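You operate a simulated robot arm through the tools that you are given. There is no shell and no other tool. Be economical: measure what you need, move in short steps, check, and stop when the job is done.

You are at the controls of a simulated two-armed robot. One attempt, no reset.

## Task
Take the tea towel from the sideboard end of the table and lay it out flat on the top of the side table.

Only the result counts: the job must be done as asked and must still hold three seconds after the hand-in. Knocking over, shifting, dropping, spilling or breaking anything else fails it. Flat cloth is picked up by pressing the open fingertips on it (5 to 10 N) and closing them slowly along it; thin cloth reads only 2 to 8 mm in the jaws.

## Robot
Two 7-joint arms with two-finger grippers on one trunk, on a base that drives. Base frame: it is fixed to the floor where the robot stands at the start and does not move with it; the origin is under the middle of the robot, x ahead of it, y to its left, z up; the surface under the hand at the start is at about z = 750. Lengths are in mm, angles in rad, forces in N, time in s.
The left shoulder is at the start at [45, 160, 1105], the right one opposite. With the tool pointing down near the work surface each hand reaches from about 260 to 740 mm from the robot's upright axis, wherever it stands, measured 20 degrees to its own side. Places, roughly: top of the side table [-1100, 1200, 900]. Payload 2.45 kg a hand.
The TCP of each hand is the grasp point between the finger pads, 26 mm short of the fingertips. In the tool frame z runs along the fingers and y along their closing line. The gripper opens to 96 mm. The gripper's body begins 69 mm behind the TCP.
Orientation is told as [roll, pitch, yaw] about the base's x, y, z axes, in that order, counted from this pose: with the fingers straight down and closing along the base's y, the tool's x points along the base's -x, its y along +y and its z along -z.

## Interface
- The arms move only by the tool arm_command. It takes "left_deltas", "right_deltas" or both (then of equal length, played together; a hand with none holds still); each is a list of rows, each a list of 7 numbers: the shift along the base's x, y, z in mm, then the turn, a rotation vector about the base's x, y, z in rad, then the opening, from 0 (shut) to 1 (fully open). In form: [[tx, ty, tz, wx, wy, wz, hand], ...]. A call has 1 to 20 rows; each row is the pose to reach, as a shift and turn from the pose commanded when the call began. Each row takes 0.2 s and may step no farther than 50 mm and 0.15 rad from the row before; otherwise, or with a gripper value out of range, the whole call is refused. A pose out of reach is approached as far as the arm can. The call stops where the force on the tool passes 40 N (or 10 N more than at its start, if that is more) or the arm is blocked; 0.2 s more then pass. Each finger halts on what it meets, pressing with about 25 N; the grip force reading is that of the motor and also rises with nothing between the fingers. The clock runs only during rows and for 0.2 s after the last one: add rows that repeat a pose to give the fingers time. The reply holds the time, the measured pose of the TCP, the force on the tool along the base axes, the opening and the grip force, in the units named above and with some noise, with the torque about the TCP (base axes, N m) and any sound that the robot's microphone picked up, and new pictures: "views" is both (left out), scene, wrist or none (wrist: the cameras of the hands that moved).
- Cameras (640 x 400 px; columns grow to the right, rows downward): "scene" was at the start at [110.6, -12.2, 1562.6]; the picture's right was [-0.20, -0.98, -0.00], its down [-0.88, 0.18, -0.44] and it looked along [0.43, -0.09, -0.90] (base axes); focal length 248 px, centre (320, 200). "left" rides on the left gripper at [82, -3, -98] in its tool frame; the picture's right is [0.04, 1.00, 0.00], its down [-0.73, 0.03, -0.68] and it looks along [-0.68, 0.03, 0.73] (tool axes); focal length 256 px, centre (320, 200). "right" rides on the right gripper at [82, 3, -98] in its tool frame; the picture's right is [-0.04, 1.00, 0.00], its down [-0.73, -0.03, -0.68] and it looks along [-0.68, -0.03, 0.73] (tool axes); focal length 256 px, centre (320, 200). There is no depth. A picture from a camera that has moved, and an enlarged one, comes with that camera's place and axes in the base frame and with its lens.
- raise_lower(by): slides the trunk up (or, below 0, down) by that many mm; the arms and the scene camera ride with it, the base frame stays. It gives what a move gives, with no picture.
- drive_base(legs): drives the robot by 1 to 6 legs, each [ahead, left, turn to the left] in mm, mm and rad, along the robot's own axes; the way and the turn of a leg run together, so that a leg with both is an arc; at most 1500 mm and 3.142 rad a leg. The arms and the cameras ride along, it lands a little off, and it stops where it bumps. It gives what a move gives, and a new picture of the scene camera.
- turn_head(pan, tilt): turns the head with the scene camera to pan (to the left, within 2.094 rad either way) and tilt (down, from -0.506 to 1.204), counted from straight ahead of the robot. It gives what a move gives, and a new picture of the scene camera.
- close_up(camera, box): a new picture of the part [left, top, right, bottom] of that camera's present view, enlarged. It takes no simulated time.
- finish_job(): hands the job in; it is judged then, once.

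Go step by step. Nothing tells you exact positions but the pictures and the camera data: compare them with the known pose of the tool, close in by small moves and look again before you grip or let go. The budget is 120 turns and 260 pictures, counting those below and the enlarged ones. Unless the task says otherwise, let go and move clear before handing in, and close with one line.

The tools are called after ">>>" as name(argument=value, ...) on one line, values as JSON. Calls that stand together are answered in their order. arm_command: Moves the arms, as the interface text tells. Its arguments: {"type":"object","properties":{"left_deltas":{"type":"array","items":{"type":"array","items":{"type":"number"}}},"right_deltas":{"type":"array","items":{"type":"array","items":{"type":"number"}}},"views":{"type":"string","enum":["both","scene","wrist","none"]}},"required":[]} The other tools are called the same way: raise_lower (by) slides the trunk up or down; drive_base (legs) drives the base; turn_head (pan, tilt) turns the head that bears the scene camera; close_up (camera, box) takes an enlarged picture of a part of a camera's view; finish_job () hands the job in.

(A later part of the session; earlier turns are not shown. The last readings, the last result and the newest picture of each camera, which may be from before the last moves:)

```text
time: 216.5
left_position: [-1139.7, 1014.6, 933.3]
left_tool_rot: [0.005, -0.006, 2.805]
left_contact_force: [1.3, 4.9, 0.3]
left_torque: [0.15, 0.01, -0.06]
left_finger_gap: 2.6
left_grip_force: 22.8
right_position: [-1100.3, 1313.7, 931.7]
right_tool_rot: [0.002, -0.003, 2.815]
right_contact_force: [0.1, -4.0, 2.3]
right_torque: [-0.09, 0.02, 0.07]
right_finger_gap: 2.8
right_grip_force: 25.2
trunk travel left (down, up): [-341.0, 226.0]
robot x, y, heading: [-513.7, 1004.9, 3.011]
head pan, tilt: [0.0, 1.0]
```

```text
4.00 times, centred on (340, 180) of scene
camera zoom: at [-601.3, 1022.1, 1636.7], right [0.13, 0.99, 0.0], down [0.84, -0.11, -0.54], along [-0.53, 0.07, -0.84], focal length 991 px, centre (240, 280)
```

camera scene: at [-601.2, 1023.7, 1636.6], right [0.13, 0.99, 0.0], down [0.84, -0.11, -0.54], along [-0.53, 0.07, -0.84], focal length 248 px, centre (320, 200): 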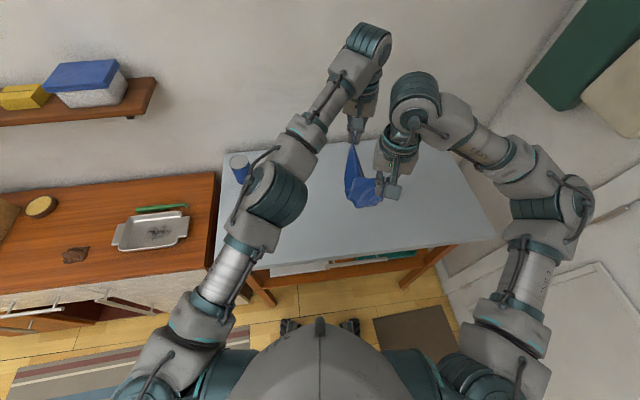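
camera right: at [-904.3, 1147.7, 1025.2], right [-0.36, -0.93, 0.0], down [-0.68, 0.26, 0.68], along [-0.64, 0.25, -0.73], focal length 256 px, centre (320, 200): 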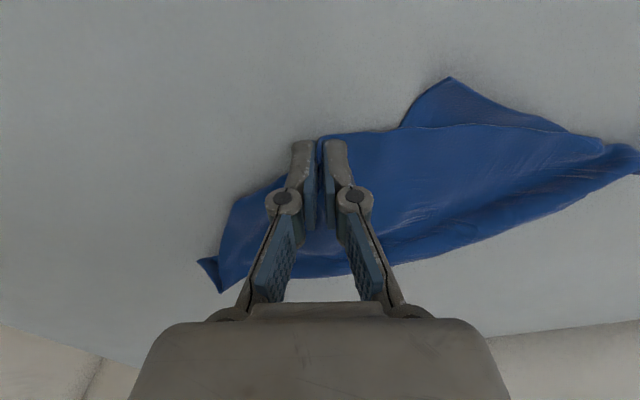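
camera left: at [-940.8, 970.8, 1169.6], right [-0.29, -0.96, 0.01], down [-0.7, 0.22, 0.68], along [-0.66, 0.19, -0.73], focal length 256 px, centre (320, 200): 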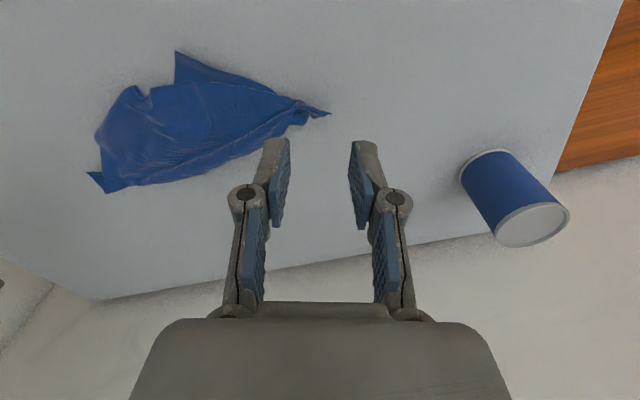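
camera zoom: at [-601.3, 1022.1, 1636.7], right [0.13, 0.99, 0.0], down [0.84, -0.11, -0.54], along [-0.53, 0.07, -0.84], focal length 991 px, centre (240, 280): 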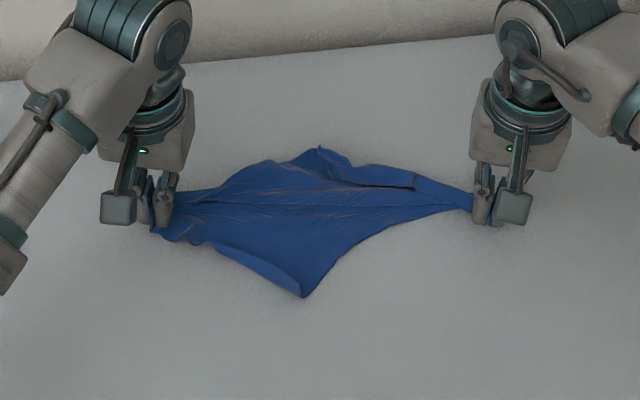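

Now the diagonal is taut between the left and right corners, with one corner toward me and one away. I relax the tension slightly, release both and inspect.

>>> arm_command(right_deltas=[[0, -3, -3, 0, 0, 0, 0], [0, -3, -4, 0, 0, 0, 0.06], [0, -3, -4, 0, 0, 0, 0.12], [0, -3, -4, 0, 0, 0, 0.18], [0, -3, -4, 0, 0, 0, 0.24], [0, -3, -4, 0, 0, 0, 0.3], [0, -3, -4, 0, 0, 0, 0.34], [0, -3, 10, 0, 0, 0, 0.36], [0, -3, 45, 0, 0, 0, 0.36], [0, 0, 85, 0, 0, 0, 0.36], [10, 10, 120, 0, 0, 0, 0.36]], left_deltas=[[0, 2, -3, 0, 0, 0, 0], [0, 2, -4, 0, 0, 0, 0.06], [0, 2, -4, 0, 0, 0, 0.12], [0, 2, -4, 0, 0, 0, 0.18], [0, 2, -4, 0, 0, 0, 0.24], [0, 2, -4, 0, 0, 0, 0.3], [0, 2, -4, 0, 0, 0, 0.34], [0, 2, 10, 0, 0, 0, 0.36], [0, 2, 45, 0, 0, 0, 0.36], [0, 0, 85, 0, 0, 0, 0.36], [20, -10, 120, 0, 0, 0, 0.36]], views="none")

>>> close_up(camera="scene", box=[280, 130, 400, 230])

>>> close_up(camera="right", box=[280, 0, 640, 225])

>>> close_up(camera="left", box=[0, 0, 360, 225])

```text
time: 218.9
left_position: [-1117.7, 1003.3, 1053.0]
left_tool_rot: [0.006, -0.008, 2.809]
left_contact_force: [0.5, 0.1, -0.9]
left_torque: [-0.03, 0.02, 0.01]
left_finger_gap: 34.6
left_grip_force: 0.1
right_position: [-1087.8, 1323.6, 1053.0]
right_tool_rot: [-0.001, -0.003, 2.814]
right_contact_force: [-0.1, -0.1, -0.7]
right_torque: [0.02, 0.01, 0.0]
right_finger_gap: 34.7
right_grip_force: 0.1
trunk travel left (down, up): [-341.0, 226.0]
robot x, y, heading: [-512.8, 1007.1, 3.005]
head pan, tilt: [0.0, 1.0]
```

```text
4.00 times, centred on (340, 180) of scene
camera zoom: at [-598.7, 1020.2, 1636.9], right [0.13, 0.99, 0.0], down [0.84, -0.11, -0.54], along [-0.53, 0.07, -0.84], focal length 991 px, centre (240, 280)
```

zoom: 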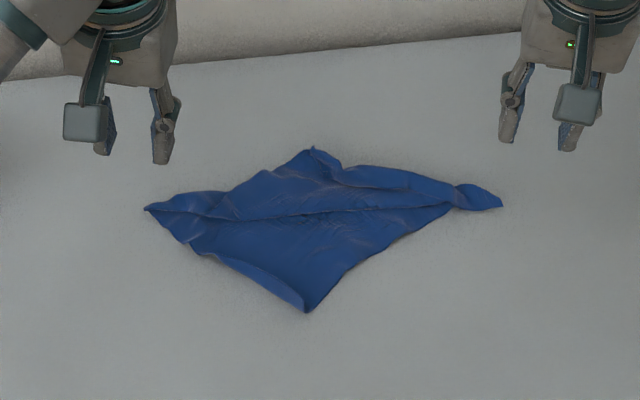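

```text
1.78 times, centred on (460, 112) of right
camera zoom: at [-1010.6, 1293.6, 1150.3], right [-0.36, -0.93, 0.0], down [-0.68, 0.26, 0.68], along [-0.64, 0.25, -0.73], focal length 455 px, centre (71, 356)
```

zoom: 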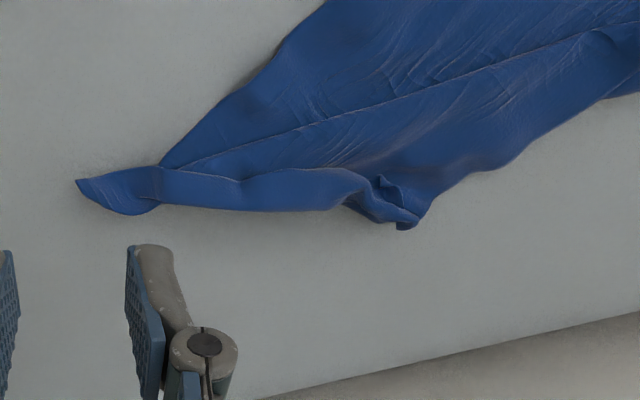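

```text
1.78 times, centred on (180, 112) of left
camera zoom: at [-1038.6, 979.9, 1152.1], right [-0.29, -0.96, 0.0], down [-0.7, 0.21, 0.68], along [-0.66, 0.19, -0.73], focal length 455 px, centre (569, 356)
```

zoom: 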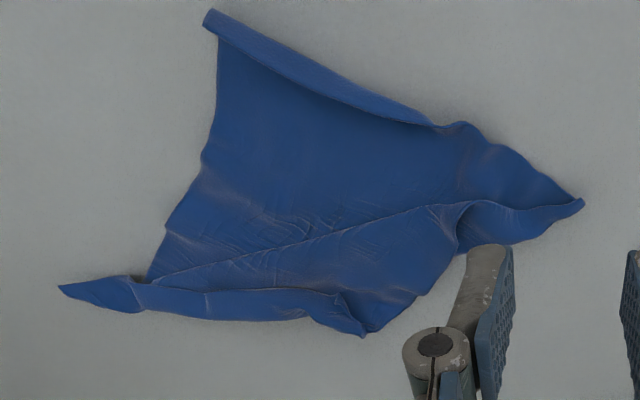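

Nearly spread: left and right tips are at their full 330 mm distance. The near-left edge has a strip rolled over on top, and the far edge is folded in. I move the left hand's camera over the near corner for a close look.

>>> arm_command(left_deltas=[[30, 10, 0, 0, 0, 0, 0.36], [65, 30, 0, 0, 0, 0, 0.36], [100, 60, 0, 0, 0, 0, 0.36], [125, 90, 0, 0, 0, 0, 0.36], [128, 115, 0, 0, 0, 0, 0.36]], views="wrist")

>>> close_up(camera="left", box=[220, 20, 540, 220])

```text
time: 220.1
left_position: [-990.2, 1121.0, 1050.7]
left_tool_rot: [0.008, -0.004, 2.807]
left_contact_force: [0.1, 0.5, 0.3]
left_torque: [-0.04, 0.0, -0.01]
left_finger_gap: 34.7
left_grip_force: 0.1
right_position: [-1089.2, 1325.3, 1049.7]
right_tool_rot: [0.003, -0.002, 2.814]
right_contact_force: [0.6, 0.6, 0.4]
right_torque: [-0.01, -0.02, 0.0]
right_finger_gap: 34.5
right_grip_force: 0.1
trunk travel left (down, up): [-341.0, 226.0]
robot x, y, heading: [-520.7, 1010.0, 3.009]
head pan, tilt: [0.0, 1.0]
camera left: at [-911.9, 1097.9, 1150.2], right [-0.29, -0.96, 0.01], down [-0.7, 0.22, 0.68], along [-0.65, 0.19, -0.73], focal length 256 px, centre (320, 200)
```

left: 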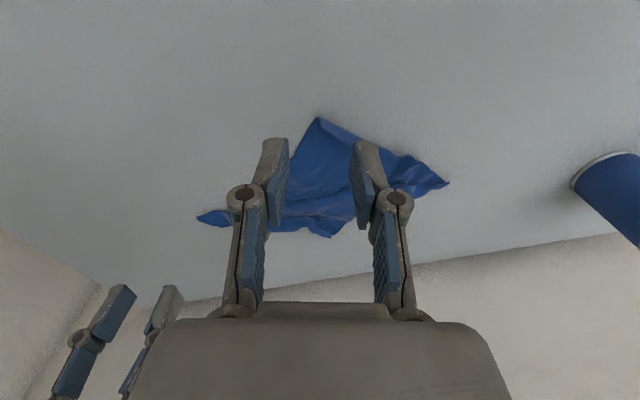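

```text
2.00 times, centred on (380, 120) of left
camera zoom: at [-911.9, 1097.9, 1150.2], right [-0.29, -0.96, 0.01], down [-0.7, 0.22, 0.68], along [-0.65, 0.19, -0.73], focal length 512 px, centre (200, 360)
```

zoom: 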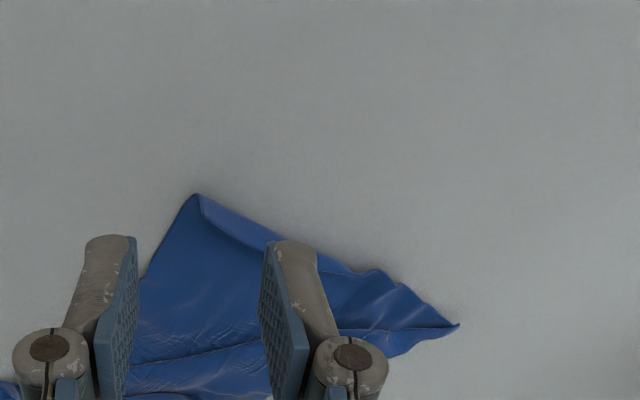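

The roll is a thin strip curled over along the near-left edge. I'll press closed fingertips on it near the corner and drag it outward to flip it open.

>>> arm_command(left_deltas=[[-20, 0, -10, 0, 0, 0, 0.1], [-45, 2, -40, 0, 0, 0, 0], [-62, 3, -75, 0, 0, 0, 0], [-62, 3, -105, 0, 0, 0, 0], [-62, 3, -118, 0, 0, 0, 0], [-62, 3, -121, 0, 0, 0, 0], [-62, 3, -123, 0, 0, 0, 0]], views="none")

```text
time: 221.7
left_position: [-1052.0, 1122.1, 927.8]
left_tool_rot: [0.007, -0.002, 2.808]
left_contact_force: [-0.8, 0.6, 0.2]
left_torque: [0.01, 0.0, -0.01]
left_finger_gap: 0.0
left_grip_force: 24.9
right_position: [-1089.9, 1324.7, 1051.2]
right_tool_rot: [0.0, -0.002, 2.813]
right_contact_force: [0.2, 0.7, 0.7]
right_torque: [0.02, 0.02, 0.0]
right_finger_gap: 34.4
right_grip_force: 0.0
trunk travel left (down, up): [-341.0, 226.0]
robot x, y, heading: [-517.0, 1004.9, 3.01]
head pan, tilt: [0.0, 1.0]
```

>>> arm_command(left_deltas=[[0, 0, -1.5, 0, 0, 0, 0], [0, 0, -2.5, 0, 0, 0, 0], [8, -8, -2.5, 0, 0, 0, 0], [16, -16, -2.5, 0, 0, 0, 0], [24, -24, -2.5, 0, 0, 0, 0], [32, -32, -2.5, 0, 0, 0, 0], [40, -40, -2.5, 0, 0, 0, 0]], views="none")

>>> close_up(camera="scene", box=[280, 130, 400, 230])

```text
time: 223.3
left_position: [-1012.3, 1081.5, 926.4]
left_tool_rot: [0.005, -0.004, 2.806]
left_contact_force: [-0.2, -0.5, 0.3]
left_torque: [0.02, 0.03, -0.03]
left_finger_gap: 0.0
left_grip_force: 24.9
right_position: [-1089.7, 1323.2, 1051.0]
right_tool_rot: [0.0, -0.003, 2.812]
right_contact_force: [0.0, 0.6, 0.1]
right_torque: [0.0, -0.02, 0.0]
right_finger_gap: 34.6
right_grip_force: 0.0
trunk travel left (down, up): [-341.0, 226.0]
robot x, y, heading: [-515.7, 1011.6, 3.01]
head pan, tilt: [0.0, 1.0]
```

```text
4.00 times, centred on (340, 180) of scene
camera zoom: at [-601.0, 1022.2, 1636.7], right [0.13, 0.99, 0.0], down [0.84, -0.11, -0.54], along [-0.53, 0.07, -0.84], focal length 991 px, centre (240, 280)
```

zoom: 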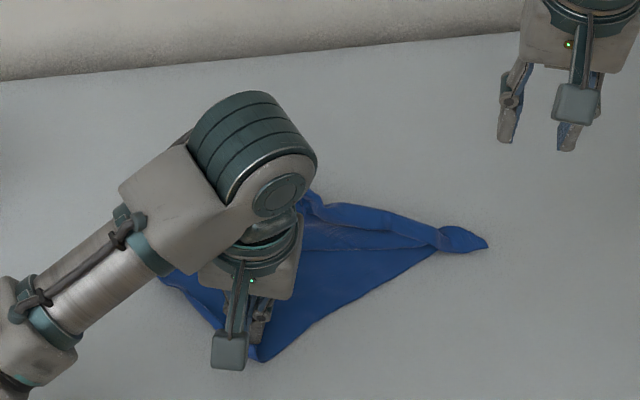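

The whole cloth shifted toward me (useful room at the back). I lift and look at the near corner again.

>>> arm_command(left_deltas=[[0, 0, 20, 0, 0, 0, 0.1], [0, -10, 60, 0, 0, 0, 0.3], [20, -40, 100, 0, 0, 0, 0.33], [50, -70, 120, 0, 0, 0, 0.33], [60, -80, 120, 0, 0, 0, 0.33]], views="none")

>>> close_up(camera="scene", box=[280, 140, 400, 240])

>>> close_up(camera="left", box=[20, 0, 380, 225])

```text
refused: row 3 steps farther than a row can; nothing moved
```

```text
4.00 times, centred on (340, 190) of scene
camera zoom: at [-601.0, 1022.2, 1636.7], right [0.13, 0.99, 0.0], down [0.84, -0.11, -0.54], along [-0.53, 0.07, -0.84], focal length 991 px, centre (240, 240)
```

zoom: 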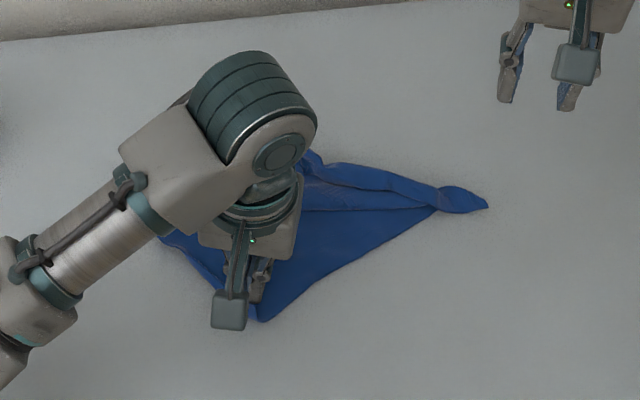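

```text
1.78 times, centred on (200, 112) of left
camera zoom: at [-933.4, 1058.7, 1025.8], right [-0.29, -0.96, 0.0], down [-0.7, 0.22, 0.68], along [-0.65, 0.2, -0.73], focal length 455 px, centre (533, 356)
```

zoom: 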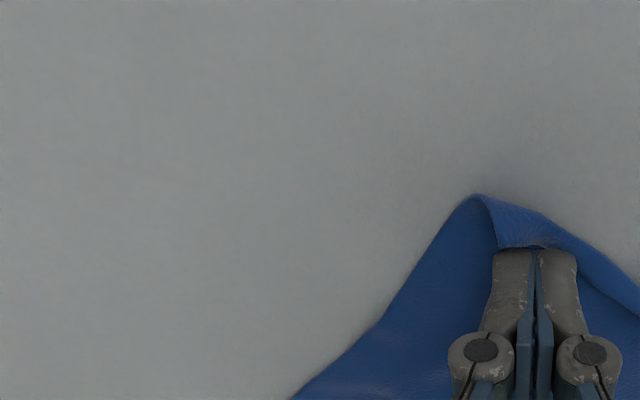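

The strip at the near corner is only ~16 mm wide; the far corner's fold matters more. I drag the cloth another 35 mm toward me for reach, then lift the left hand away.

>>> arm_command(left_deltas=[[0, 0, -1.5, 0, 0, 0, 0], [0, 0, -2.5, 0, 0, 0, 0], [8, 0, -2.5, 0, 0, 0, 0], [16, 0, -2.5, 0, 0, 0, 0], [24, 0, -2.5, 0, 0, 0, 0], [32, 0, -2.5, 0, 0, 0, 0], [38, 0, -2.5, 0, 0, 0, 0], [38, 0, 15, 0, 0, 0, 0], [38, -10, 50, 0, 0, 0, 0.2], [42, -40, 75, 0, 0, 0, 0.33], [45, -75, 100, 0, 0, 0, 0.33], [45, -100, 120, 0, 0, 0, 0.33]], right_deltas=[[0, 0, 0, 0, 0, 0, 0.36], [0, 0, 0, 0, 0, 0, 0.36], [0, 0, 0, 0, 0, 0, 0.36], [0, 0, 0, 0, 0, 0, 0.36], [0, 0, 0, 0, 0, 0, 0.36], [0, 0, 0, 0, 0, 0, 0.36], [0, 0, 0, 0, 0, 0, 0.36], [0, 0, 0, 0, 0, 0, 0.36], [10, -20, 0, 0, 0, 0, 0.36], [20, -50, 0, 0, 0, 0, 0.36], [20, -90, 0, 0, 0, 0, 0.36], [20, -120, 0, 0, 0, 0, 0.36]], views="none")

>>> close_up(camera="scene", box=[270, 140, 400, 240])

>>> close_up(camera="right", box=[200, 0, 560, 225])

```text
time: 225.9
left_position: [-967.0, 975.6, 1046.7]
left_tool_rot: [0.0, -0.004, 2.806]
left_contact_force: [0.1, 0.3, -0.5]
left_torque: [0.02, 0.03, -0.02]
left_finger_gap: 31.8
left_grip_force: 0.1
right_position: [-1069.3, 1198.8, 1051.9]
right_tool_rot: [-0.003, -0.002, 2.81]
right_contact_force: [0.4, -0.4, -0.4]
right_torque: [0.03, -0.01, 0.0]
right_finger_gap: 34.7
right_grip_force: 0.1
trunk travel left (down, up): [-341.0, 226.0]
robot x, y, heading: [-513.1, 1006.1, 3.008]
head pan, tilt: [0.0, 1.0]
```

```text
4.00 times, centred on (335, 190) of scene
camera zoom: at [-601.3, 1014.4, 1636.7], right [0.13, 0.99, 0.0], down [0.84, -0.11, -0.54], along [-0.53, 0.07, -0.84], focal length 991 px, centre (260, 240)
```

zoom: 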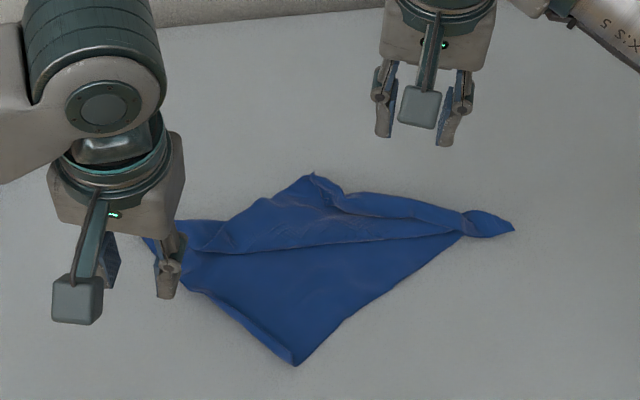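

```text
1.78 times, centred on (380, 112) of right
camera zoom: at [-993.0, 1169.7, 1149.7], right [-0.36, -0.93, 0.0], down [-0.68, 0.26, 0.68], along [-0.63, 0.25, -0.73], focal length 455 px, centre (213, 356)
```

zoom: 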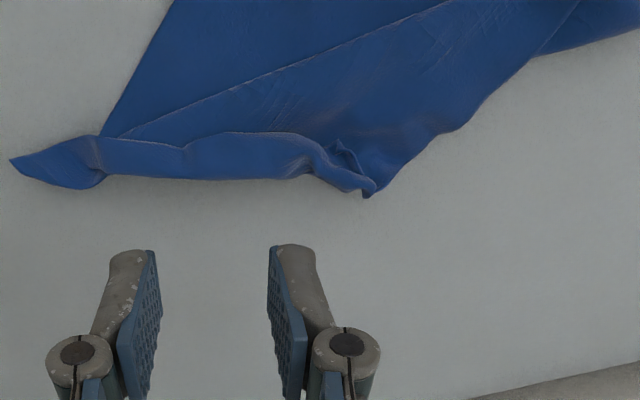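

There's also a pleat along the diagonal hiding ~60 mm. I'll pinch the near corner (left hand) and the far crumpled corner (right hand) and pull them apart.

>>> arm_command(left_deltas=[[5, 40, 0, 0, 0, 0, 0.33], [8, 80, 0, 0, 0, 0, 0.33], [10, 114, -10, 0, 0, 0, 0.33], [10, 114, -50, 0, 0, 0, 0.33], [10, 114, -90, 0, 0, 0, 0.33], [10, 114, -105, 0, 0, 0, 0.33]], right_deltas=[[-15, -25, 0, 0, 0, 0, 0.36], [-30, -50, 0, 0, 0, 0, 0.36], [-38, -65, -20, 0, 0, 0, 0.36], [-38, -65, -60, 0, 0, 0, 0.36], [-38, -65, -95, 0, 0, 0, 0.36], [-38, -65, -105, 0, 0, 0, 0.36]], views="wrist")

```text
time: 227.3
left_position: [-957.6, 1095.0, 941.9]
left_tool_rot: [0.005, -0.005, 2.806]
left_contact_force: [0.8, 0.0, -1.0]
left_torque: [0.03, 0.01, 0.0]
left_finger_gap: 31.7
left_grip_force: 0.0
right_position: [-1109.3, 1137.6, 945.3]
right_tool_rot: [0.0, -0.004, 2.814]
right_contact_force: [0.8, -0.6, -0.6]
right_torque: [-0.01, 0.0, -0.02]
right_finger_gap: 34.5
right_grip_force: 0.2
trunk travel left (down, up): [-341.0, 226.0]
robot x, y, heading: [-512.9, 1007.5, 3.008]
head pan, tilt: [0.0, 1.0]
camera right: at [-1031.6, 1109.3, 1043.1], right [-0.36, -0.93, 0.0], down [-0.68, 0.26, 0.68], along [-0.64, 0.25, -0.73], focal length 256 px, centre (320, 200)
camera left: at [-879.3, 1072.3, 1040.1], right [-0.29, -0.96, 0.0], down [-0.7, 0.22, 0.68], along [-0.65, 0.2, -0.73], focal length 256 px, centre (320, 200)
```

right: 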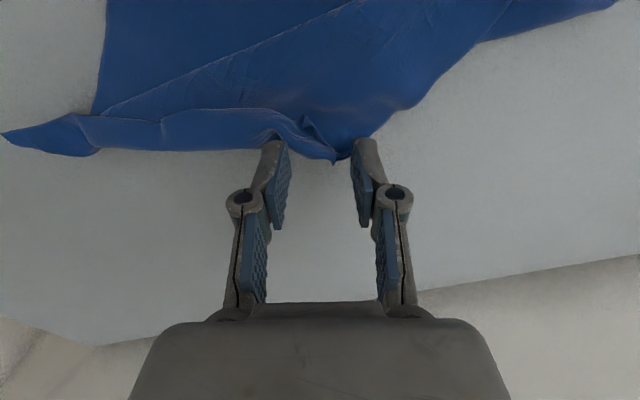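
left: 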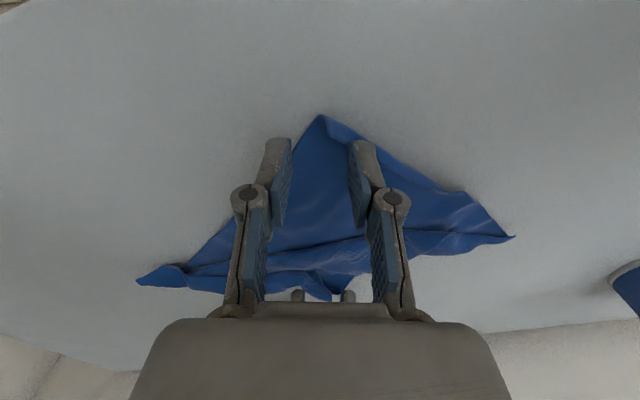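

Both are aligned. I lower and close.

>>> arm_command(left_deltas=[[0, -2, -9, 0, 0, 0, 0.33], [0, -2, -14, 0, 0, 0, 0.33], [0, -2, -16.5, 0, 0, 0, 0.33], [0, -2, -17.5, 0, 0, 0, 0.29], [0, -2, -17.5, 0, 0, 0, 0.25], [0, -2, -17.5, 0, 0, 0, 0.21], [0, -2, -17.5, 0, 0, 0, 0.17], [0, -2, -17.5, 0, 0, 0, 0.13], [0, -2, -17.5, 0, 0, 0, 0.09], [0, -2, -17.5, 0, 0, 0, 0.05], [0, -2, -17.5, 0, 0, 0, 0], [0, -2, -17.5, 0, 0, 0, 0], [0, -2, -17.5, 0, 0, 0, 0]], right_deltas=[[2, 0, -9, 0, 0, 0, 0.36], [2, 0, -14, 0, 0, 0, 0.36], [2, 0, -18, 0, 0, 0, 0.36], [2, 0, -19, 0, 0, 0, 0.32], [2, 0, -19, 0, 0, 0, 0.28], [2, 0, -19, 0, 0, 0, 0.24], [2, 0, -19, 0, 0, 0, 0.2], [2, 0, -19, 0, 0, 0, 0.16], [2, 0, -19, 0, 0, 0, 0.12], [2, 0, -19, 0, 0, 0, 0.08], [2, 0, -19, 0, 0, 0, 0.04], [2, 0, -19, 0, 0, 0, 0], [2, 0, -19, 0, 0, 0, 0]], views="none")

```text
time: 229.5
left_position: [-956.9, 1094.3, 927.2]
left_tool_rot: [0.003, -0.01, 2.805]
left_contact_force: [2.6, -1.3, 13.5]
left_torque: [-0.09, -0.07, 0.01]
left_finger_gap: 5.2
left_grip_force: 0.5
right_position: [-1104.2, 1138.0, 927.9]
right_tool_rot: [-0.002, -0.003, 2.814]
right_contact_force: [0.1, -0.6, 2.4]
right_torque: [0.04, -0.02, 0.02]
right_finger_gap: 8.0
right_grip_force: 0.2
trunk travel left (down, up): [-341.0, 226.0]
robot x, y, heading: [-511.4, 1005.8, 3.008]
head pan, tilt: [0.0, 1.0]
stopped in row 10 (left hand): the force on the tool passed its limit at 41 N (the readings are from after the stop); the commanded pose is now the measured one
```

I finish closing, easing the left up slightly, then lift both about 8 mm and pull them apart.

>>> arm_command(left_deltas=[[0, 0, 0.5, 0, 0, 0, 0.02], [0, 0, 1, 0, 0, 0, 0], [0, 0, 1, 0, 0, 0, 0], [0, 0, 6, 0, 0, 0, 0], [6, -2, 8, 0, 0, 0, 0], [14, -3, 8, 0, 0, 0, 0], [22, -5, 8, 0, 0, 0, 0], [30, -7, 8, 0, 0, 0, 0], [38, -9, 8, 0, 0, 0, 0], [45, -10, 8, 0, 0, 0, 0], [52, -12, 8, 0, 0, 0, 0]], right_deltas=[[0, 0, 0, 0, 0, 0, 0.03], [0, 0, 0, 0, 0, 0, 0], [0, 0, 0, 0, 0, 0, 0], [0, 0, 6, 0, 0, 0, 0], [-6, 2, 10, 0, 0, 0, 0], [-14, 3, 10, 0, 0, 0, 0], [-22, 5, 10, 0, 0, 0, 0], [-30, 7, 10, 0, 0, 0, 0], [-38, 9, 10, 0, 0, 0, 0], [-46, 11, 10, 0, 0, 0, 0], [-54, 13, 10, 0, 0, 0, 0]], views="none")

>>> close_up(camera="scene", box=[270, 130, 400, 250])

```text
time: 231.9
left_position: [-903.6, 1081.1, 933.7]
left_tool_rot: [0.002, -0.007, 2.804]
left_contact_force: [-1.2, 0.6, 1.2]
left_torque: [-0.06, 0.05, 0.01]
left_finger_gap: 2.9
left_grip_force: 28.4
right_position: [-1159.8, 1150.4, 939.0]
right_tool_rot: [-0.001, -0.003, 2.813]
right_contact_force: [1.7, 1.4, -0.1]
right_torque: [-0.04, -0.05, -0.03]
right_finger_gap: 3.8
right_grip_force: 23.8
trunk travel left (down, up): [-341.0, 226.0]
robot x, y, heading: [-514.9, 1006.1, 3.007]
head pan, tilt: [0.0, 1.0]
```

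```text
3.33 times, centred on (335, 190) of scene
camera zoom: at [-601.6, 1019.7, 1636.7], right [0.13, 0.99, 0.0], down [0.84, -0.11, -0.54], along [-0.53, 0.07, -0.84], focal length 826 px, centre (270, 233)
```

zoom: 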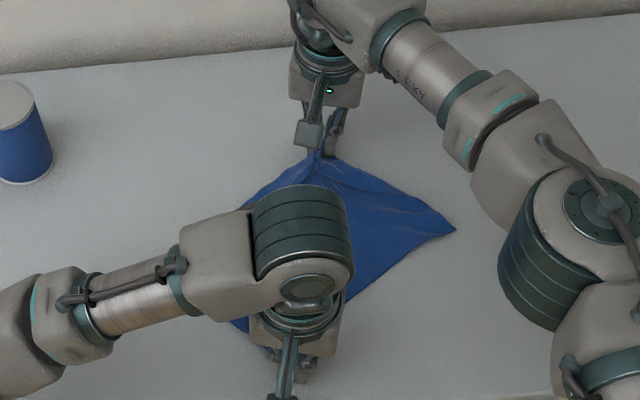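

It's opening nicely. I pull about 20 mm more on each side.

>>> arm_command(left_deltas=[[6, -1, 0, 0, 0, 0, 0], [12, -3, 0, 0, 0, 0, 0], [18, -4, 0, 0, 0, 0, 0], [23, -5, 0, 0, 0, 0, 0], [23, -5, 0, 0, 0, 0, 0]], right_deltas=[[-6, 2, 0, 0, 0, 0, 0], [-12, 4, 0, 0, 0, 0, 0], [-18, 6, 0, 0, 0, 0, 0], [-23, 8, 0, 0, 0, 0, 0], [-23, 8, 0, 0, 0, 0, 0]], views="none")

```text
time: 233.1
left_position: [-881.3, 1076.0, 934.7]
left_tool_rot: [0.003, -0.01, 2.807]
left_contact_force: [-1.1, 0.7, 0.3]
left_torque: [-0.02, 0.02, -0.01]
left_finger_gap: 0.0
left_grip_force: 24.4
right_position: [-1177.6, 1160.4, 938.8]
right_tool_rot: [-0.002, -0.003, 2.814]
right_contact_force: [1.0, -1.5, 0.4]
right_torque: [-0.09, -0.02, 0.0]
right_finger_gap: 1.9
right_grip_force: 22.0
right hand out of reach, approached as far as the arm can: row 3, 4, 5
trunk travel left (down, up): [-341.0, 226.0]
robot x, y, heading: [-516.1, 1006.6, 3.01]
head pan, tilt: [0.0, 1.0]
```

Left gap reads 0, so it slipped off once the cloth was taut. I lower and open the right under light pressure, lift both and look.

>>> arm_command(left_deltas=[[5, 0, 15, 0, 0, 0, 0.1], [5, -10, 50, 0, 0, 0, 0.3], [5, -35, 85, 0, 0, 0, 0.33], [5, -65, 115, 0, 0, 0, 0.33], [5, -100, 120, 0, 0, 0, 0.33], [5, -120, 120, 0, 0, 0, 0.33], [5, -120, 120, 0, 0, 0, 0.33], [5, -120, 120, 0, 0, 0, 0.33], [5, -120, 120, 0, 0, 0, 0.33], [5, -120, 120, 0, 0, 0, 0.33], [5, -120, 120, 0, 0, 0, 0.33], [5, -120, 120, 0, 0, 0, 0.33], [5, -120, 120, 0, 0, 0, 0.33]], right_deltas=[[0, 0, -6, 0, 0, 0, 0], [0, 0, -11, 0, 0, 0, 0.03], [0, 0, -12, 0, 0, 0, 0.08], [0, 0, -12, 0, 0, 0, 0.14], [0, 0, -12, 0, 0, 0, 0.2], [0, 0, -12, 0, 0, 0, 0.26], [0, 0, -12, 0, 0, 0, 0.32], [0, 0, -12, 0, 0, 0, 0.36], [0, 0, 5, 0, 0, 0, 0.36], [0, 0, 40, 0, 0, 0, 0.36], [5, 10, 80, 0, 0, 0, 0.36], [15, 40, 110, 0, 0, 0, 0.36], [35, 80, 120, 0, 0, 0, 0.36]], views="none")

>>> close_up(camera="scene", box=[270, 130, 400, 250])

>>> close_up(camera="right", box=[260, 0, 640, 230])

```text
time: 235.9
left_position: [-875.2, 960.5, 1055.4]
left_tool_rot: [0.007, -0.009, 2.806]
left_contact_force: [0.6, 0.6, 0.6]
left_torque: [-0.02, 0.0, -0.01]
left_finger_gap: 31.7
left_grip_force: 0.0
right_position: [-1138.0, 1244.4, 1057.8]
right_tool_rot: [0.003, -0.005, 2.816]
right_contact_force: [-0.6, 0.4, -1.5]
right_torque: [-0.01, 0.04, -0.03]
right_finger_gap: 34.7
right_grip_force: 0.0
trunk travel left (down, up): [-341.0, 226.0]
robot x, y, heading: [-512.6, 1006.8, 3.015]
head pan, tilt: [0.0, 1.0]
```

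```text
3.33 times, centred on (335, 190) of scene
camera zoom: at [-599.4, 1025.7, 1636.7], right [0.13, 0.99, 0.0], down [0.84, -0.11, -0.54], along [-0.53, 0.07, -0.84], focal length 826 px, centre (270, 233)
```

zoom: 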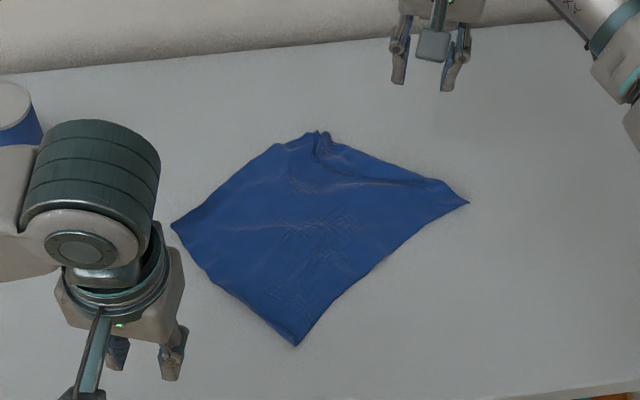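

```text
1.68 times, centred on (450, 115) of right
camera zoom: at [-1060.6, 1215.8, 1155.4], right [-0.36, -0.93, 0.0], down [-0.68, 0.26, 0.68], along [-0.64, 0.24, -0.73], focal length 431 px, centre (101, 343)
```

zoom: 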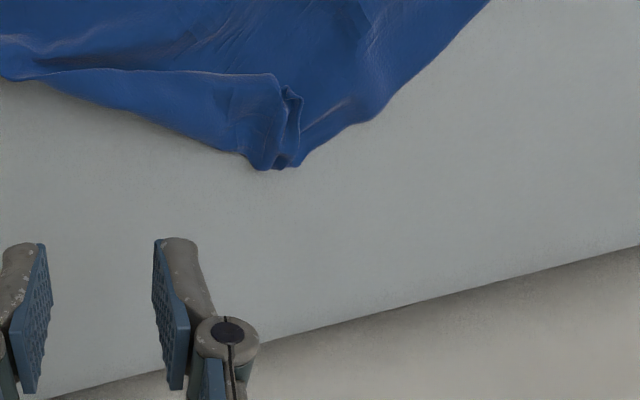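

Almost flat now. Only the far corner is folded over on top (its tip at about (−1139, 1151), where it should be (−1232, 1194)). To get it within reach I first drag the cloth ~45 mm toward me with the left hand, pulling from its near part.

>>> arm_command(left_deltas=[[-20, 30, 0, 0, 0, 0, 0.5], [-45, 60, 0, 0, 0, 0, 0.8], [-75, 95, -10, 0, 0, 0, 0.8], [-105, 125, -30, 0, 0, 0, 0.8], [-110, 135, -70, 0, 0, 0, 0.8], [-110, 135, -110, 0, 0, 0, 0.8], [-110, 135, -130, 0, 0, 0, 0.8], [-110, 135, -134, 0, 0, 0, 0.8], [-110, 135, -136, 0, 0, 0, 0.8]], views="none")

```text
time: 237.9
left_position: [-986.5, 1092.8, 919.3]
left_tool_rot: [0.004, -0.011, 2.805]
left_contact_force: [-0.3, 0.4, 3.7]
left_torque: [0.07, 0.02, 0.05]
left_finger_gap: 77.8
left_grip_force: 0.5
right_position: [-1138.5, 1242.4, 1057.8]
right_tool_rot: [0.0, -0.003, 2.812]
right_contact_force: [0.4, -0.5, 0.1]
right_torque: [0.02, -0.03, -0.06]
right_finger_gap: 34.5
right_grip_force: 0.0
trunk travel left (down, up): [-341.0, 226.0]
robot x, y, heading: [-513.2, 1008.4, 3.004]
head pan, tilt: [0.0, 1.0]
```

>>> arm_command(left_deltas=[[0, 0, -1, 0, 0, 0, 0.8], [6, 0, -1, 0, 0, 0, 0.8], [14, 0, -1, 0, 0, 0, 0.8], [22, 0, -1, 0, 0, 0, 0.8], [30, 0, -1, 0, 0, 0, 0.8], [38, 0, -1, 0, 0, 0, 0.8], [46, 0, -1, 0, 0, 0, 0.8], [52, 0, -1, 0, 0, 0, 0.8]], right_deltas=[[0, 0, 0, 0, 0, 0, 0.33], [0, -10, 0, 0, 0, 0, 0.33], [5, -30, 0, 0, 0, 0, 0.33], [15, -50, 0, 0, 0, 0, 0.33], [25, -70, -10, 0, 0, 0, 0.33], [33, -85, -30, 0, 0, 0, 0.33], [33, -87, -60, 0, 0, 0, 0.33], [33, -87, -90, 0, 0, 0, 0.33]], views="none")

>>> close_up(camera="right", box=[140, 0, 500, 225])

>>> close_up(camera="scene", box=[270, 130, 400, 250])

```text
time: 239.7
left_position: [-933.3, 1091.7, 917.5]
left_tool_rot: [0.003, -0.008, 2.807]
left_contact_force: [-1.0, -0.6, 4.9]
left_torque: [0.01, -0.01, -0.01]
left_finger_gap: 76.7
left_grip_force: 0.1
right_position: [-1105.6, 1154.1, 968.3]
right_tool_rot: [0.0, -0.005, 2.814]
right_contact_force: [0.5, -0.1, -0.2]
right_torque: [-0.01, 0.0, 0.02]
right_finger_gap: 31.8
right_grip_force: 0.1
trunk travel left (down, up): [-341.0, 226.0]
robot x, y, heading: [-512.4, 1007.9, 3.008]
head pan, tilt: [0.0, 1.0]
```

```text
1.78 times, centred on (320, 112) of right
camera zoom: at [-1027.9, 1124.6, 1065.3], right [-0.36, -0.93, 0.0], down [-0.68, 0.26, 0.68], along [-0.64, 0.24, -0.73], focal length 455 px, centre (320, 356)
```

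zoom: 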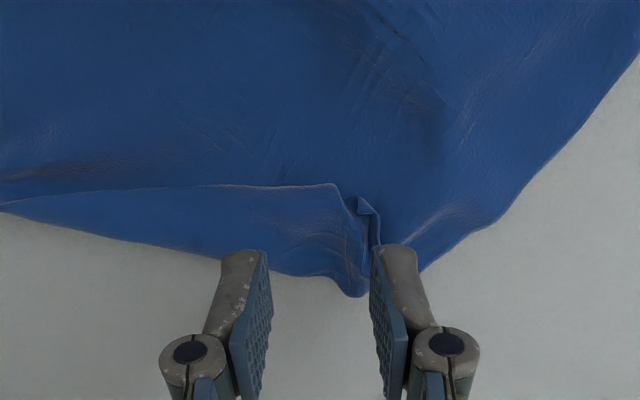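

```text
3.33 times, centred on (335, 190) of scene
camera zoom: at [-600.6, 1021.0, 1636.8], right [0.13, 0.99, 0.0], down [0.84, -0.11, -0.54], along [-0.53, 0.07, -0.84], focal length 826 px, centre (270, 233)
```

zoom: 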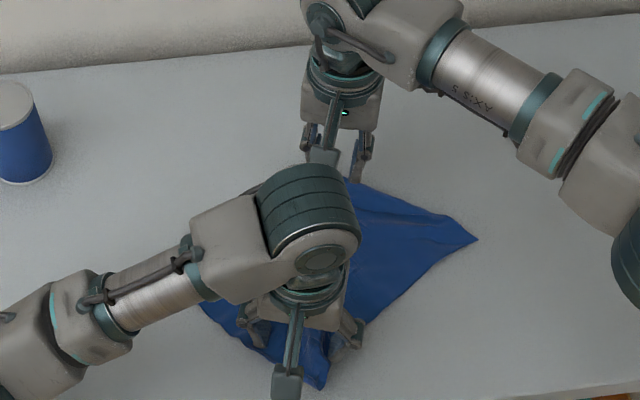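

The cloth moved as planned and the flap's tip is now at (−1092, 1142), nearly under the right hand. Left stays pressed as an anchor; the right lowers and pinches the flap lightly.

>>> arm_command(right_deltas=[[1, -4, -15, 0, 0, 0, 0.33], [1, -4, -30, 0, 0, 0, 0.33], [1, -4, -37, 0, 0, 0, 0.33], [1, -4, -39.5, 0, 0, 0, 0.29], [1, -4, -40, 0, 0, 0, 0.25], [1, -4, -40, 0, 0, 0, 0.21], [1, -4, -40, 0, 0, 0, 0.17], [1, -4, -40, 0, 0, 0, 0.13], [1, -4, -40, 0, 0, 0, 0.09], [1, -4, -40, 0, 0, 0, 0.05], [1, -4, -40, 0, 0, 0, 0], [1, -4, -40, 0, 0, 0, 0], [1, -4, -40, 0, 0, 0, 0]], views="none")

>>> close_up(camera="right", box=[140, 0, 500, 225])

```text
time: 242.5
left_position: [-934.7, 1090.9, 917.5]
left_tool_rot: [0.002, -0.011, 2.807]
left_contact_force: [0.3, -0.1, 5.1]
left_torque: [-0.01, -0.01, 0.01]
left_finger_gap: 76.2
left_grip_force: 0.1
right_position: [-1104.6, 1149.1, 929.2]
right_tool_rot: [0.0, -0.006, 2.815]
right_contact_force: [-1.0, -0.7, 0.3]
right_torque: [0.03, -0.02, -0.01]
right_finger_gap: 3.1
right_grip_force: 22.3
trunk travel left (down, up): [-341.0, 226.0]
robot x, y, heading: [-512.6, 1006.8, 3.007]
head pan, tilt: [0.0, 1.0]
```

```text
1.78 times, centred on (320, 112) of right
camera zoom: at [-1027.0, 1120.8, 1025.8], right [-0.36, -0.93, 0.0], down [-0.68, 0.26, 0.68], along [-0.64, 0.25, -0.73], focal length 455 px, centre (320, 356)
```

zoom: 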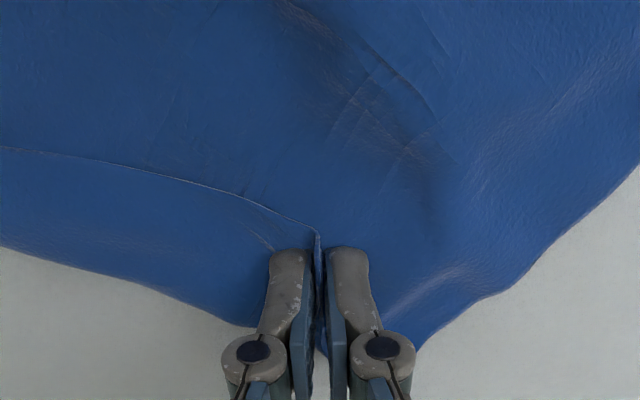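

Pinched just the flap corner. I lift it, carry it over the far fold, pull it gently taut and lay it down.

>>> arm_command(right_deltas=[[0, 0, 20, 0, 0, 0, 0], [-5, 3, 40, 0, 0, 0, 0], [-20, 12, 50, 0, 0, 0, 0], [-35, 21, 50, 0, 0, 0, 0], [-50, 30, 40, 0, 0, 0, 0], [-62, 37, 22, 0, 0, 0, 0], [-68, 41, 8, 0, 0, 0, 0], [-72, 43, 2, 0, 0, 0, 0], [-72, 43, 2, 0, 0, 0, 0]], views="none")

>>> close_up(camera="scene", box=[270, 130, 400, 250])

```text
time: 244.5
left_position: [-934.3, 1091.2, 918.4]
left_tool_rot: [0.002, -0.009, 2.807]
left_contact_force: [-0.2, 1.0, 5.3]
left_torque: [0.02, -0.01, 0.03]
left_finger_gap: 76.1
left_grip_force: 0.0
right_position: [-1179.6, 1193.0, 929.6]
right_tool_rot: [-0.003, -0.005, 2.816]
right_contact_force: [0.0, 0.5, 0.6]
right_torque: [0.0, 0.02, 0.01]
right_finger_gap: 0.6
right_grip_force: 22.6
trunk travel left (down, up): [-341.0, 226.0]
robot x, y, heading: [-516.5, 1004.7, 3.009]
head pan, tilt: [0.0, 1.0]
```

```text
3.33 times, centred on (335, 190) of scene
camera zoom: at [-600.5, 1019.3, 1636.9], right [0.13, 0.99, 0.0], down [0.84, -0.11, -0.54], along [-0.53, 0.07, -0.84], focal length 826 px, centre (270, 233)
```

zoom: 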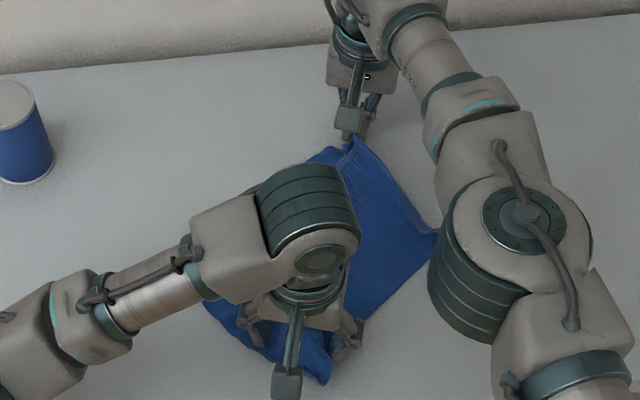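

The corner is over. I open the right under slight pressure, lift both hands clear and inspect.

>>> arm_command(right_deltas=[[0, 0, -3, 0, 0, 0, 0.04], [0, 0, -3, 0, 0, 0, 0.1], [0, 0, -3, 0, 0, 0, 0.16], [0, 0, -3, 0, 0, 0, 0.22], [0, 0, -3, 0, 0, 0, 0.3], [0, 0, 10, 0, 0, 0, 0.33], [0, 5, 45, 0, 0, 0, 0.33], [5, 25, 85, 0, 0, 0, 0.33], [15, 60, 115, 0, 0, 0, 0.33], [35, 100, 130, 0, 0, 0, 0.33]], left_deltas=[[0, 0, 0, 0, 0, 0, 0.8], [0, 0, 0, 0, 0, 0, 0.82], [0, 0, 0, 0, 0, 0, 0.85], [0, 0, 15, 0, 0, 0, 0.85], [0, 0, 50, 0, 0, 0, 0.8], [0, -10, 90, 0, 0, 0, 0.5], [0, -40, 120, 0, 0, 0, 0.4], [0, -80, 130, 0, 0, 0, 0.4], [0, -120, 130, 0, 0, 0, 0.4], [0, -150, 130, 0, 0, 0, 0.4]], views="none")

>>> close_up(camera="scene", box=[280, 140, 400, 250])

```text
time: 246.7
left_position: [-933.3, 942.7, 1047.9]
left_tool_rot: [0.003, -0.011, 2.804]
left_contact_force: [0.6, -0.9, 0.5]
left_torque: [-0.01, 0.01, -0.01]
left_finger_gap: 38.2
left_grip_force: 0.1
right_position: [-1142.2, 1293.4, 1061.8]
right_tool_rot: [0.001, -0.006, 2.815]
right_contact_force: [0.1, 0.5, 0.4]
right_torque: [-0.02, 0.02, -0.03]
right_finger_gap: 32.0
right_grip_force: 0.0
trunk travel left (down, up): [-341.0, 226.0]
robot x, y, heading: [-515.9, 1008.8, 3.009]
head pan, tilt: [0.0, 1.0]
```

```text
3.64 times, centred on (340, 195) of scene
camera zoom: at [-599.4, 1021.6, 1636.8], right [0.13, 0.99, 0.0], down [0.84, -0.11, -0.54], along [-0.53, 0.07, -0.84], focal length 901 px, centre (247, 218)
```

zoom: 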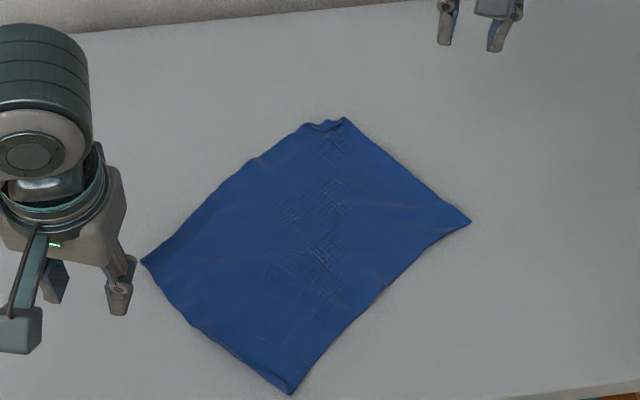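

It's now nearly a full rectangle (~180 × 260). I check the far and near corners closely for remaining tucks.

>>> close_up(camera="right", box=[280, 0, 640, 225])

>>> close_up(camera="left", box=[0, 0, 360, 225])

```text
1.78 times, centred on (460, 112) of right
camera zoom: at [-1064.2, 1264.7, 1158.5], right [-0.36, -0.93, 0.0], down [-0.68, 0.26, 0.68], along [-0.64, 0.24, -0.73], focal length 455 px, centre (71, 356)
```

zoom: 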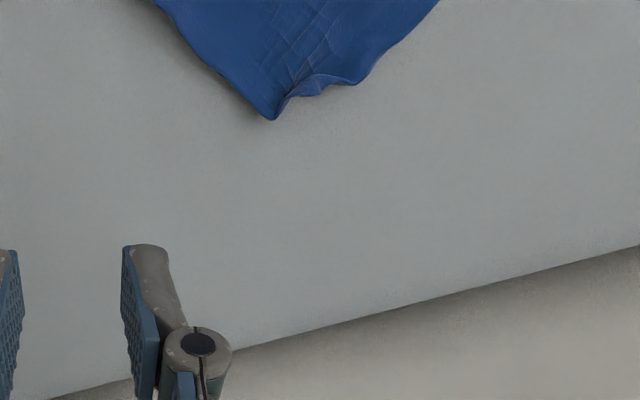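

```text
1.78 times, centred on (180, 112) of left
camera zoom: at [-853.7, 918.6, 1146.6], right [-0.29, -0.96, 0.0], down [-0.69, 0.21, 0.69], along [-0.66, 0.2, -0.73], focal length 455 px, centre (569, 356)
```

zoom: 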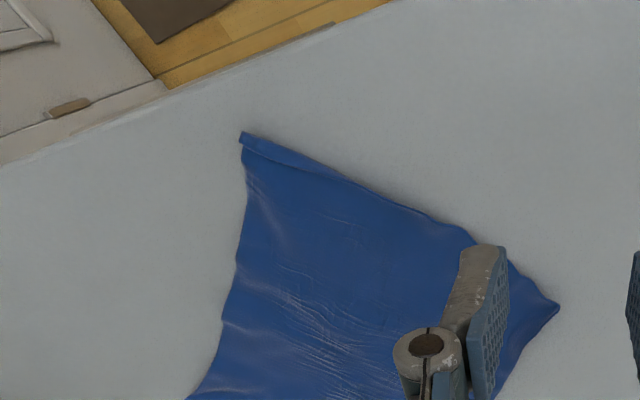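

The far tip is real with a slight pleat; there's ~25–30 mm slack along each diagonal. I do a gentle stretch: press near the near and far corners and drag them apart, spreading the fingers.

>>> arm_command(left_deltas=[[5, 40, 0, 0, 0, 0, 0.42], [12, 80, 0, 0, 0, 0, 0.42], [20, 120, 0, 0, 0, 0, 0.42], [26, 161, -15, 0, 0, 0, 0.42], [26, 161, -60, 0, 0, 0, 0.42], [26, 161, -100, 0, 0, 0, 0.42], [26, 161, -118, 0, 0, 0, 0.42], [26, 161, -121, 0, 0, 0, 0.42], [26, 161, -123, 0, 0, 0, 0.42]], right_deltas=[[0, -30, 0, 0, 0, 0, 0.42], [-4, -65, 0, 0, 0, 0, 0.42], [-8, -100, -10, 0, 0, 0, 0.42], [-8, -100, -50, 0, 0, 0, 0.42], [-8, -100, -90, 0, 0, 0, 0.42], [-8, -100, -120, 0, 0, 0, 0.42], [-8, -100, -132, 0, 0, 0, 0.42], [-8, -100, -135, 0, 0, 0, 0.42], [-8, -100, -137, 0, 0, 0, 0.42]], views="none")

```text
time: 248.7
left_position: [-906.4, 1102.2, 926.5]
left_tool_rot: [0.004, -0.014, 2.805]
left_contact_force: [-0.5, -1.5, 16.2]
left_torque: [-0.39, 0.02, -0.03]
left_finger_gap: 40.4
left_grip_force: 6.3
right_position: [-1148.3, 1193.4, 926.0]
right_tool_rot: [-0.001, -0.009, 2.815]
right_contact_force: [-1.8, -1.1, 15.4]
right_torque: [-0.01, -0.04, 0.02]
right_finger_gap: 41.3
right_grip_force: 0.1
trunk travel left (down, up): [-341.0, 226.0]
robot x, y, heading: [-514.9, 1007.7, 3.006]
head pan, tilt: [0.0, 1.0]
```

Both press at ~15 N. I ease slightly, drag apart with the fingers spreading, and lift off.

>>> arm_command(left_deltas=[[0, 0, 0.8, 0, 0, 0, 0.42], [4, -1, 0.8, 0, 0, 0, 0.44], [8, -3, 0.8, 0, 0, 0, 0.46], [12, -4, 0.8, 0, 0, 0, 0.48], [15, -5, 0.8, 0, 0, 0, 0.5], [15, -5, 0.8, 0, 0, 0, 0.52], [15, -5, 15, 0, 0, 0, 0.52], [15, -5, 55, 0, 0, 0, 0.5], [15, -20, 95, 0, 0, 0, 0.42], [0, -50, 120, 0, 0, 0, 0.42], [-20, -85, 120, 0, 0, 0, 0.42], [-45, -125, 120, 0, 0, 0, 0.42]], right_deltas=[[0, 0, 0.8, 0, 0, 0, 0.42], [-5, 2, 0.8, 0, 0, 0, 0.46], [-10, 4, 0.8, 0, 0, 0, 0.5], [-15, 5, 0.8, 0, 0, 0, 0.54], [-19, 7, 0.8, 0, 0, 0, 0.58], [-19, 7, 0.8, 0, 0, 0, 0.6], [-19, 7, 15, 0, 0, 0, 0.6], [-19, 7, 55, 0, 0, 0, 0.5], [-10, 30, 95, 0, 0, 0, 0.42], [10, 70, 110, 0, 0, 0, 0.42], [40, 105, 110, 0, 0, 0, 0.42], [70, 125, 110, 0, 0, 0, 0.42]], views="none")

>>> close_up(camera="scene", box=[280, 140, 400, 250])

```text
time: 251.3
left_position: [-952.2, 977.6, 1044.7]
left_tool_rot: [0.002, -0.011, 2.804]
left_contact_force: [1.2, -0.3, 0.9]
left_torque: [0.05, 0.02, 0.0]
left_finger_gap: 40.6
left_grip_force: 0.0
right_position: [-1077.9, 1318.9, 1032.9]
right_tool_rot: [0.0, -0.004, 2.815]
right_contact_force: [0.5, 0.9, -1.0]
right_torque: [0.03, -0.01, -0.04]
right_finger_gap: 40.1
right_grip_force: 0.0
trunk travel left (down, up): [-341.0, 226.0]
robot x, y, heading: [-514.8, 1008.8, 3.007]
head pan, tilt: [0.0, 1.0]
```

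```text
3.64 times, centred on (340, 195) of scene
camera zoom: at [-599.8, 1021.1, 1636.7], right [0.13, 0.99, 0.0], down [0.84, -0.11, -0.54], along [-0.53, 0.07, -0.84], focal length 901 px, centre (247, 218)
```

zoom: 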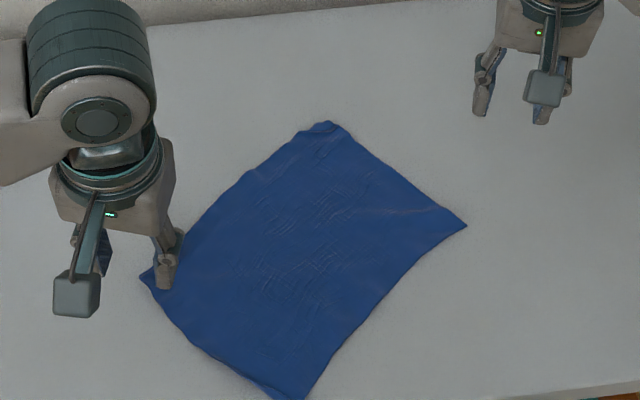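

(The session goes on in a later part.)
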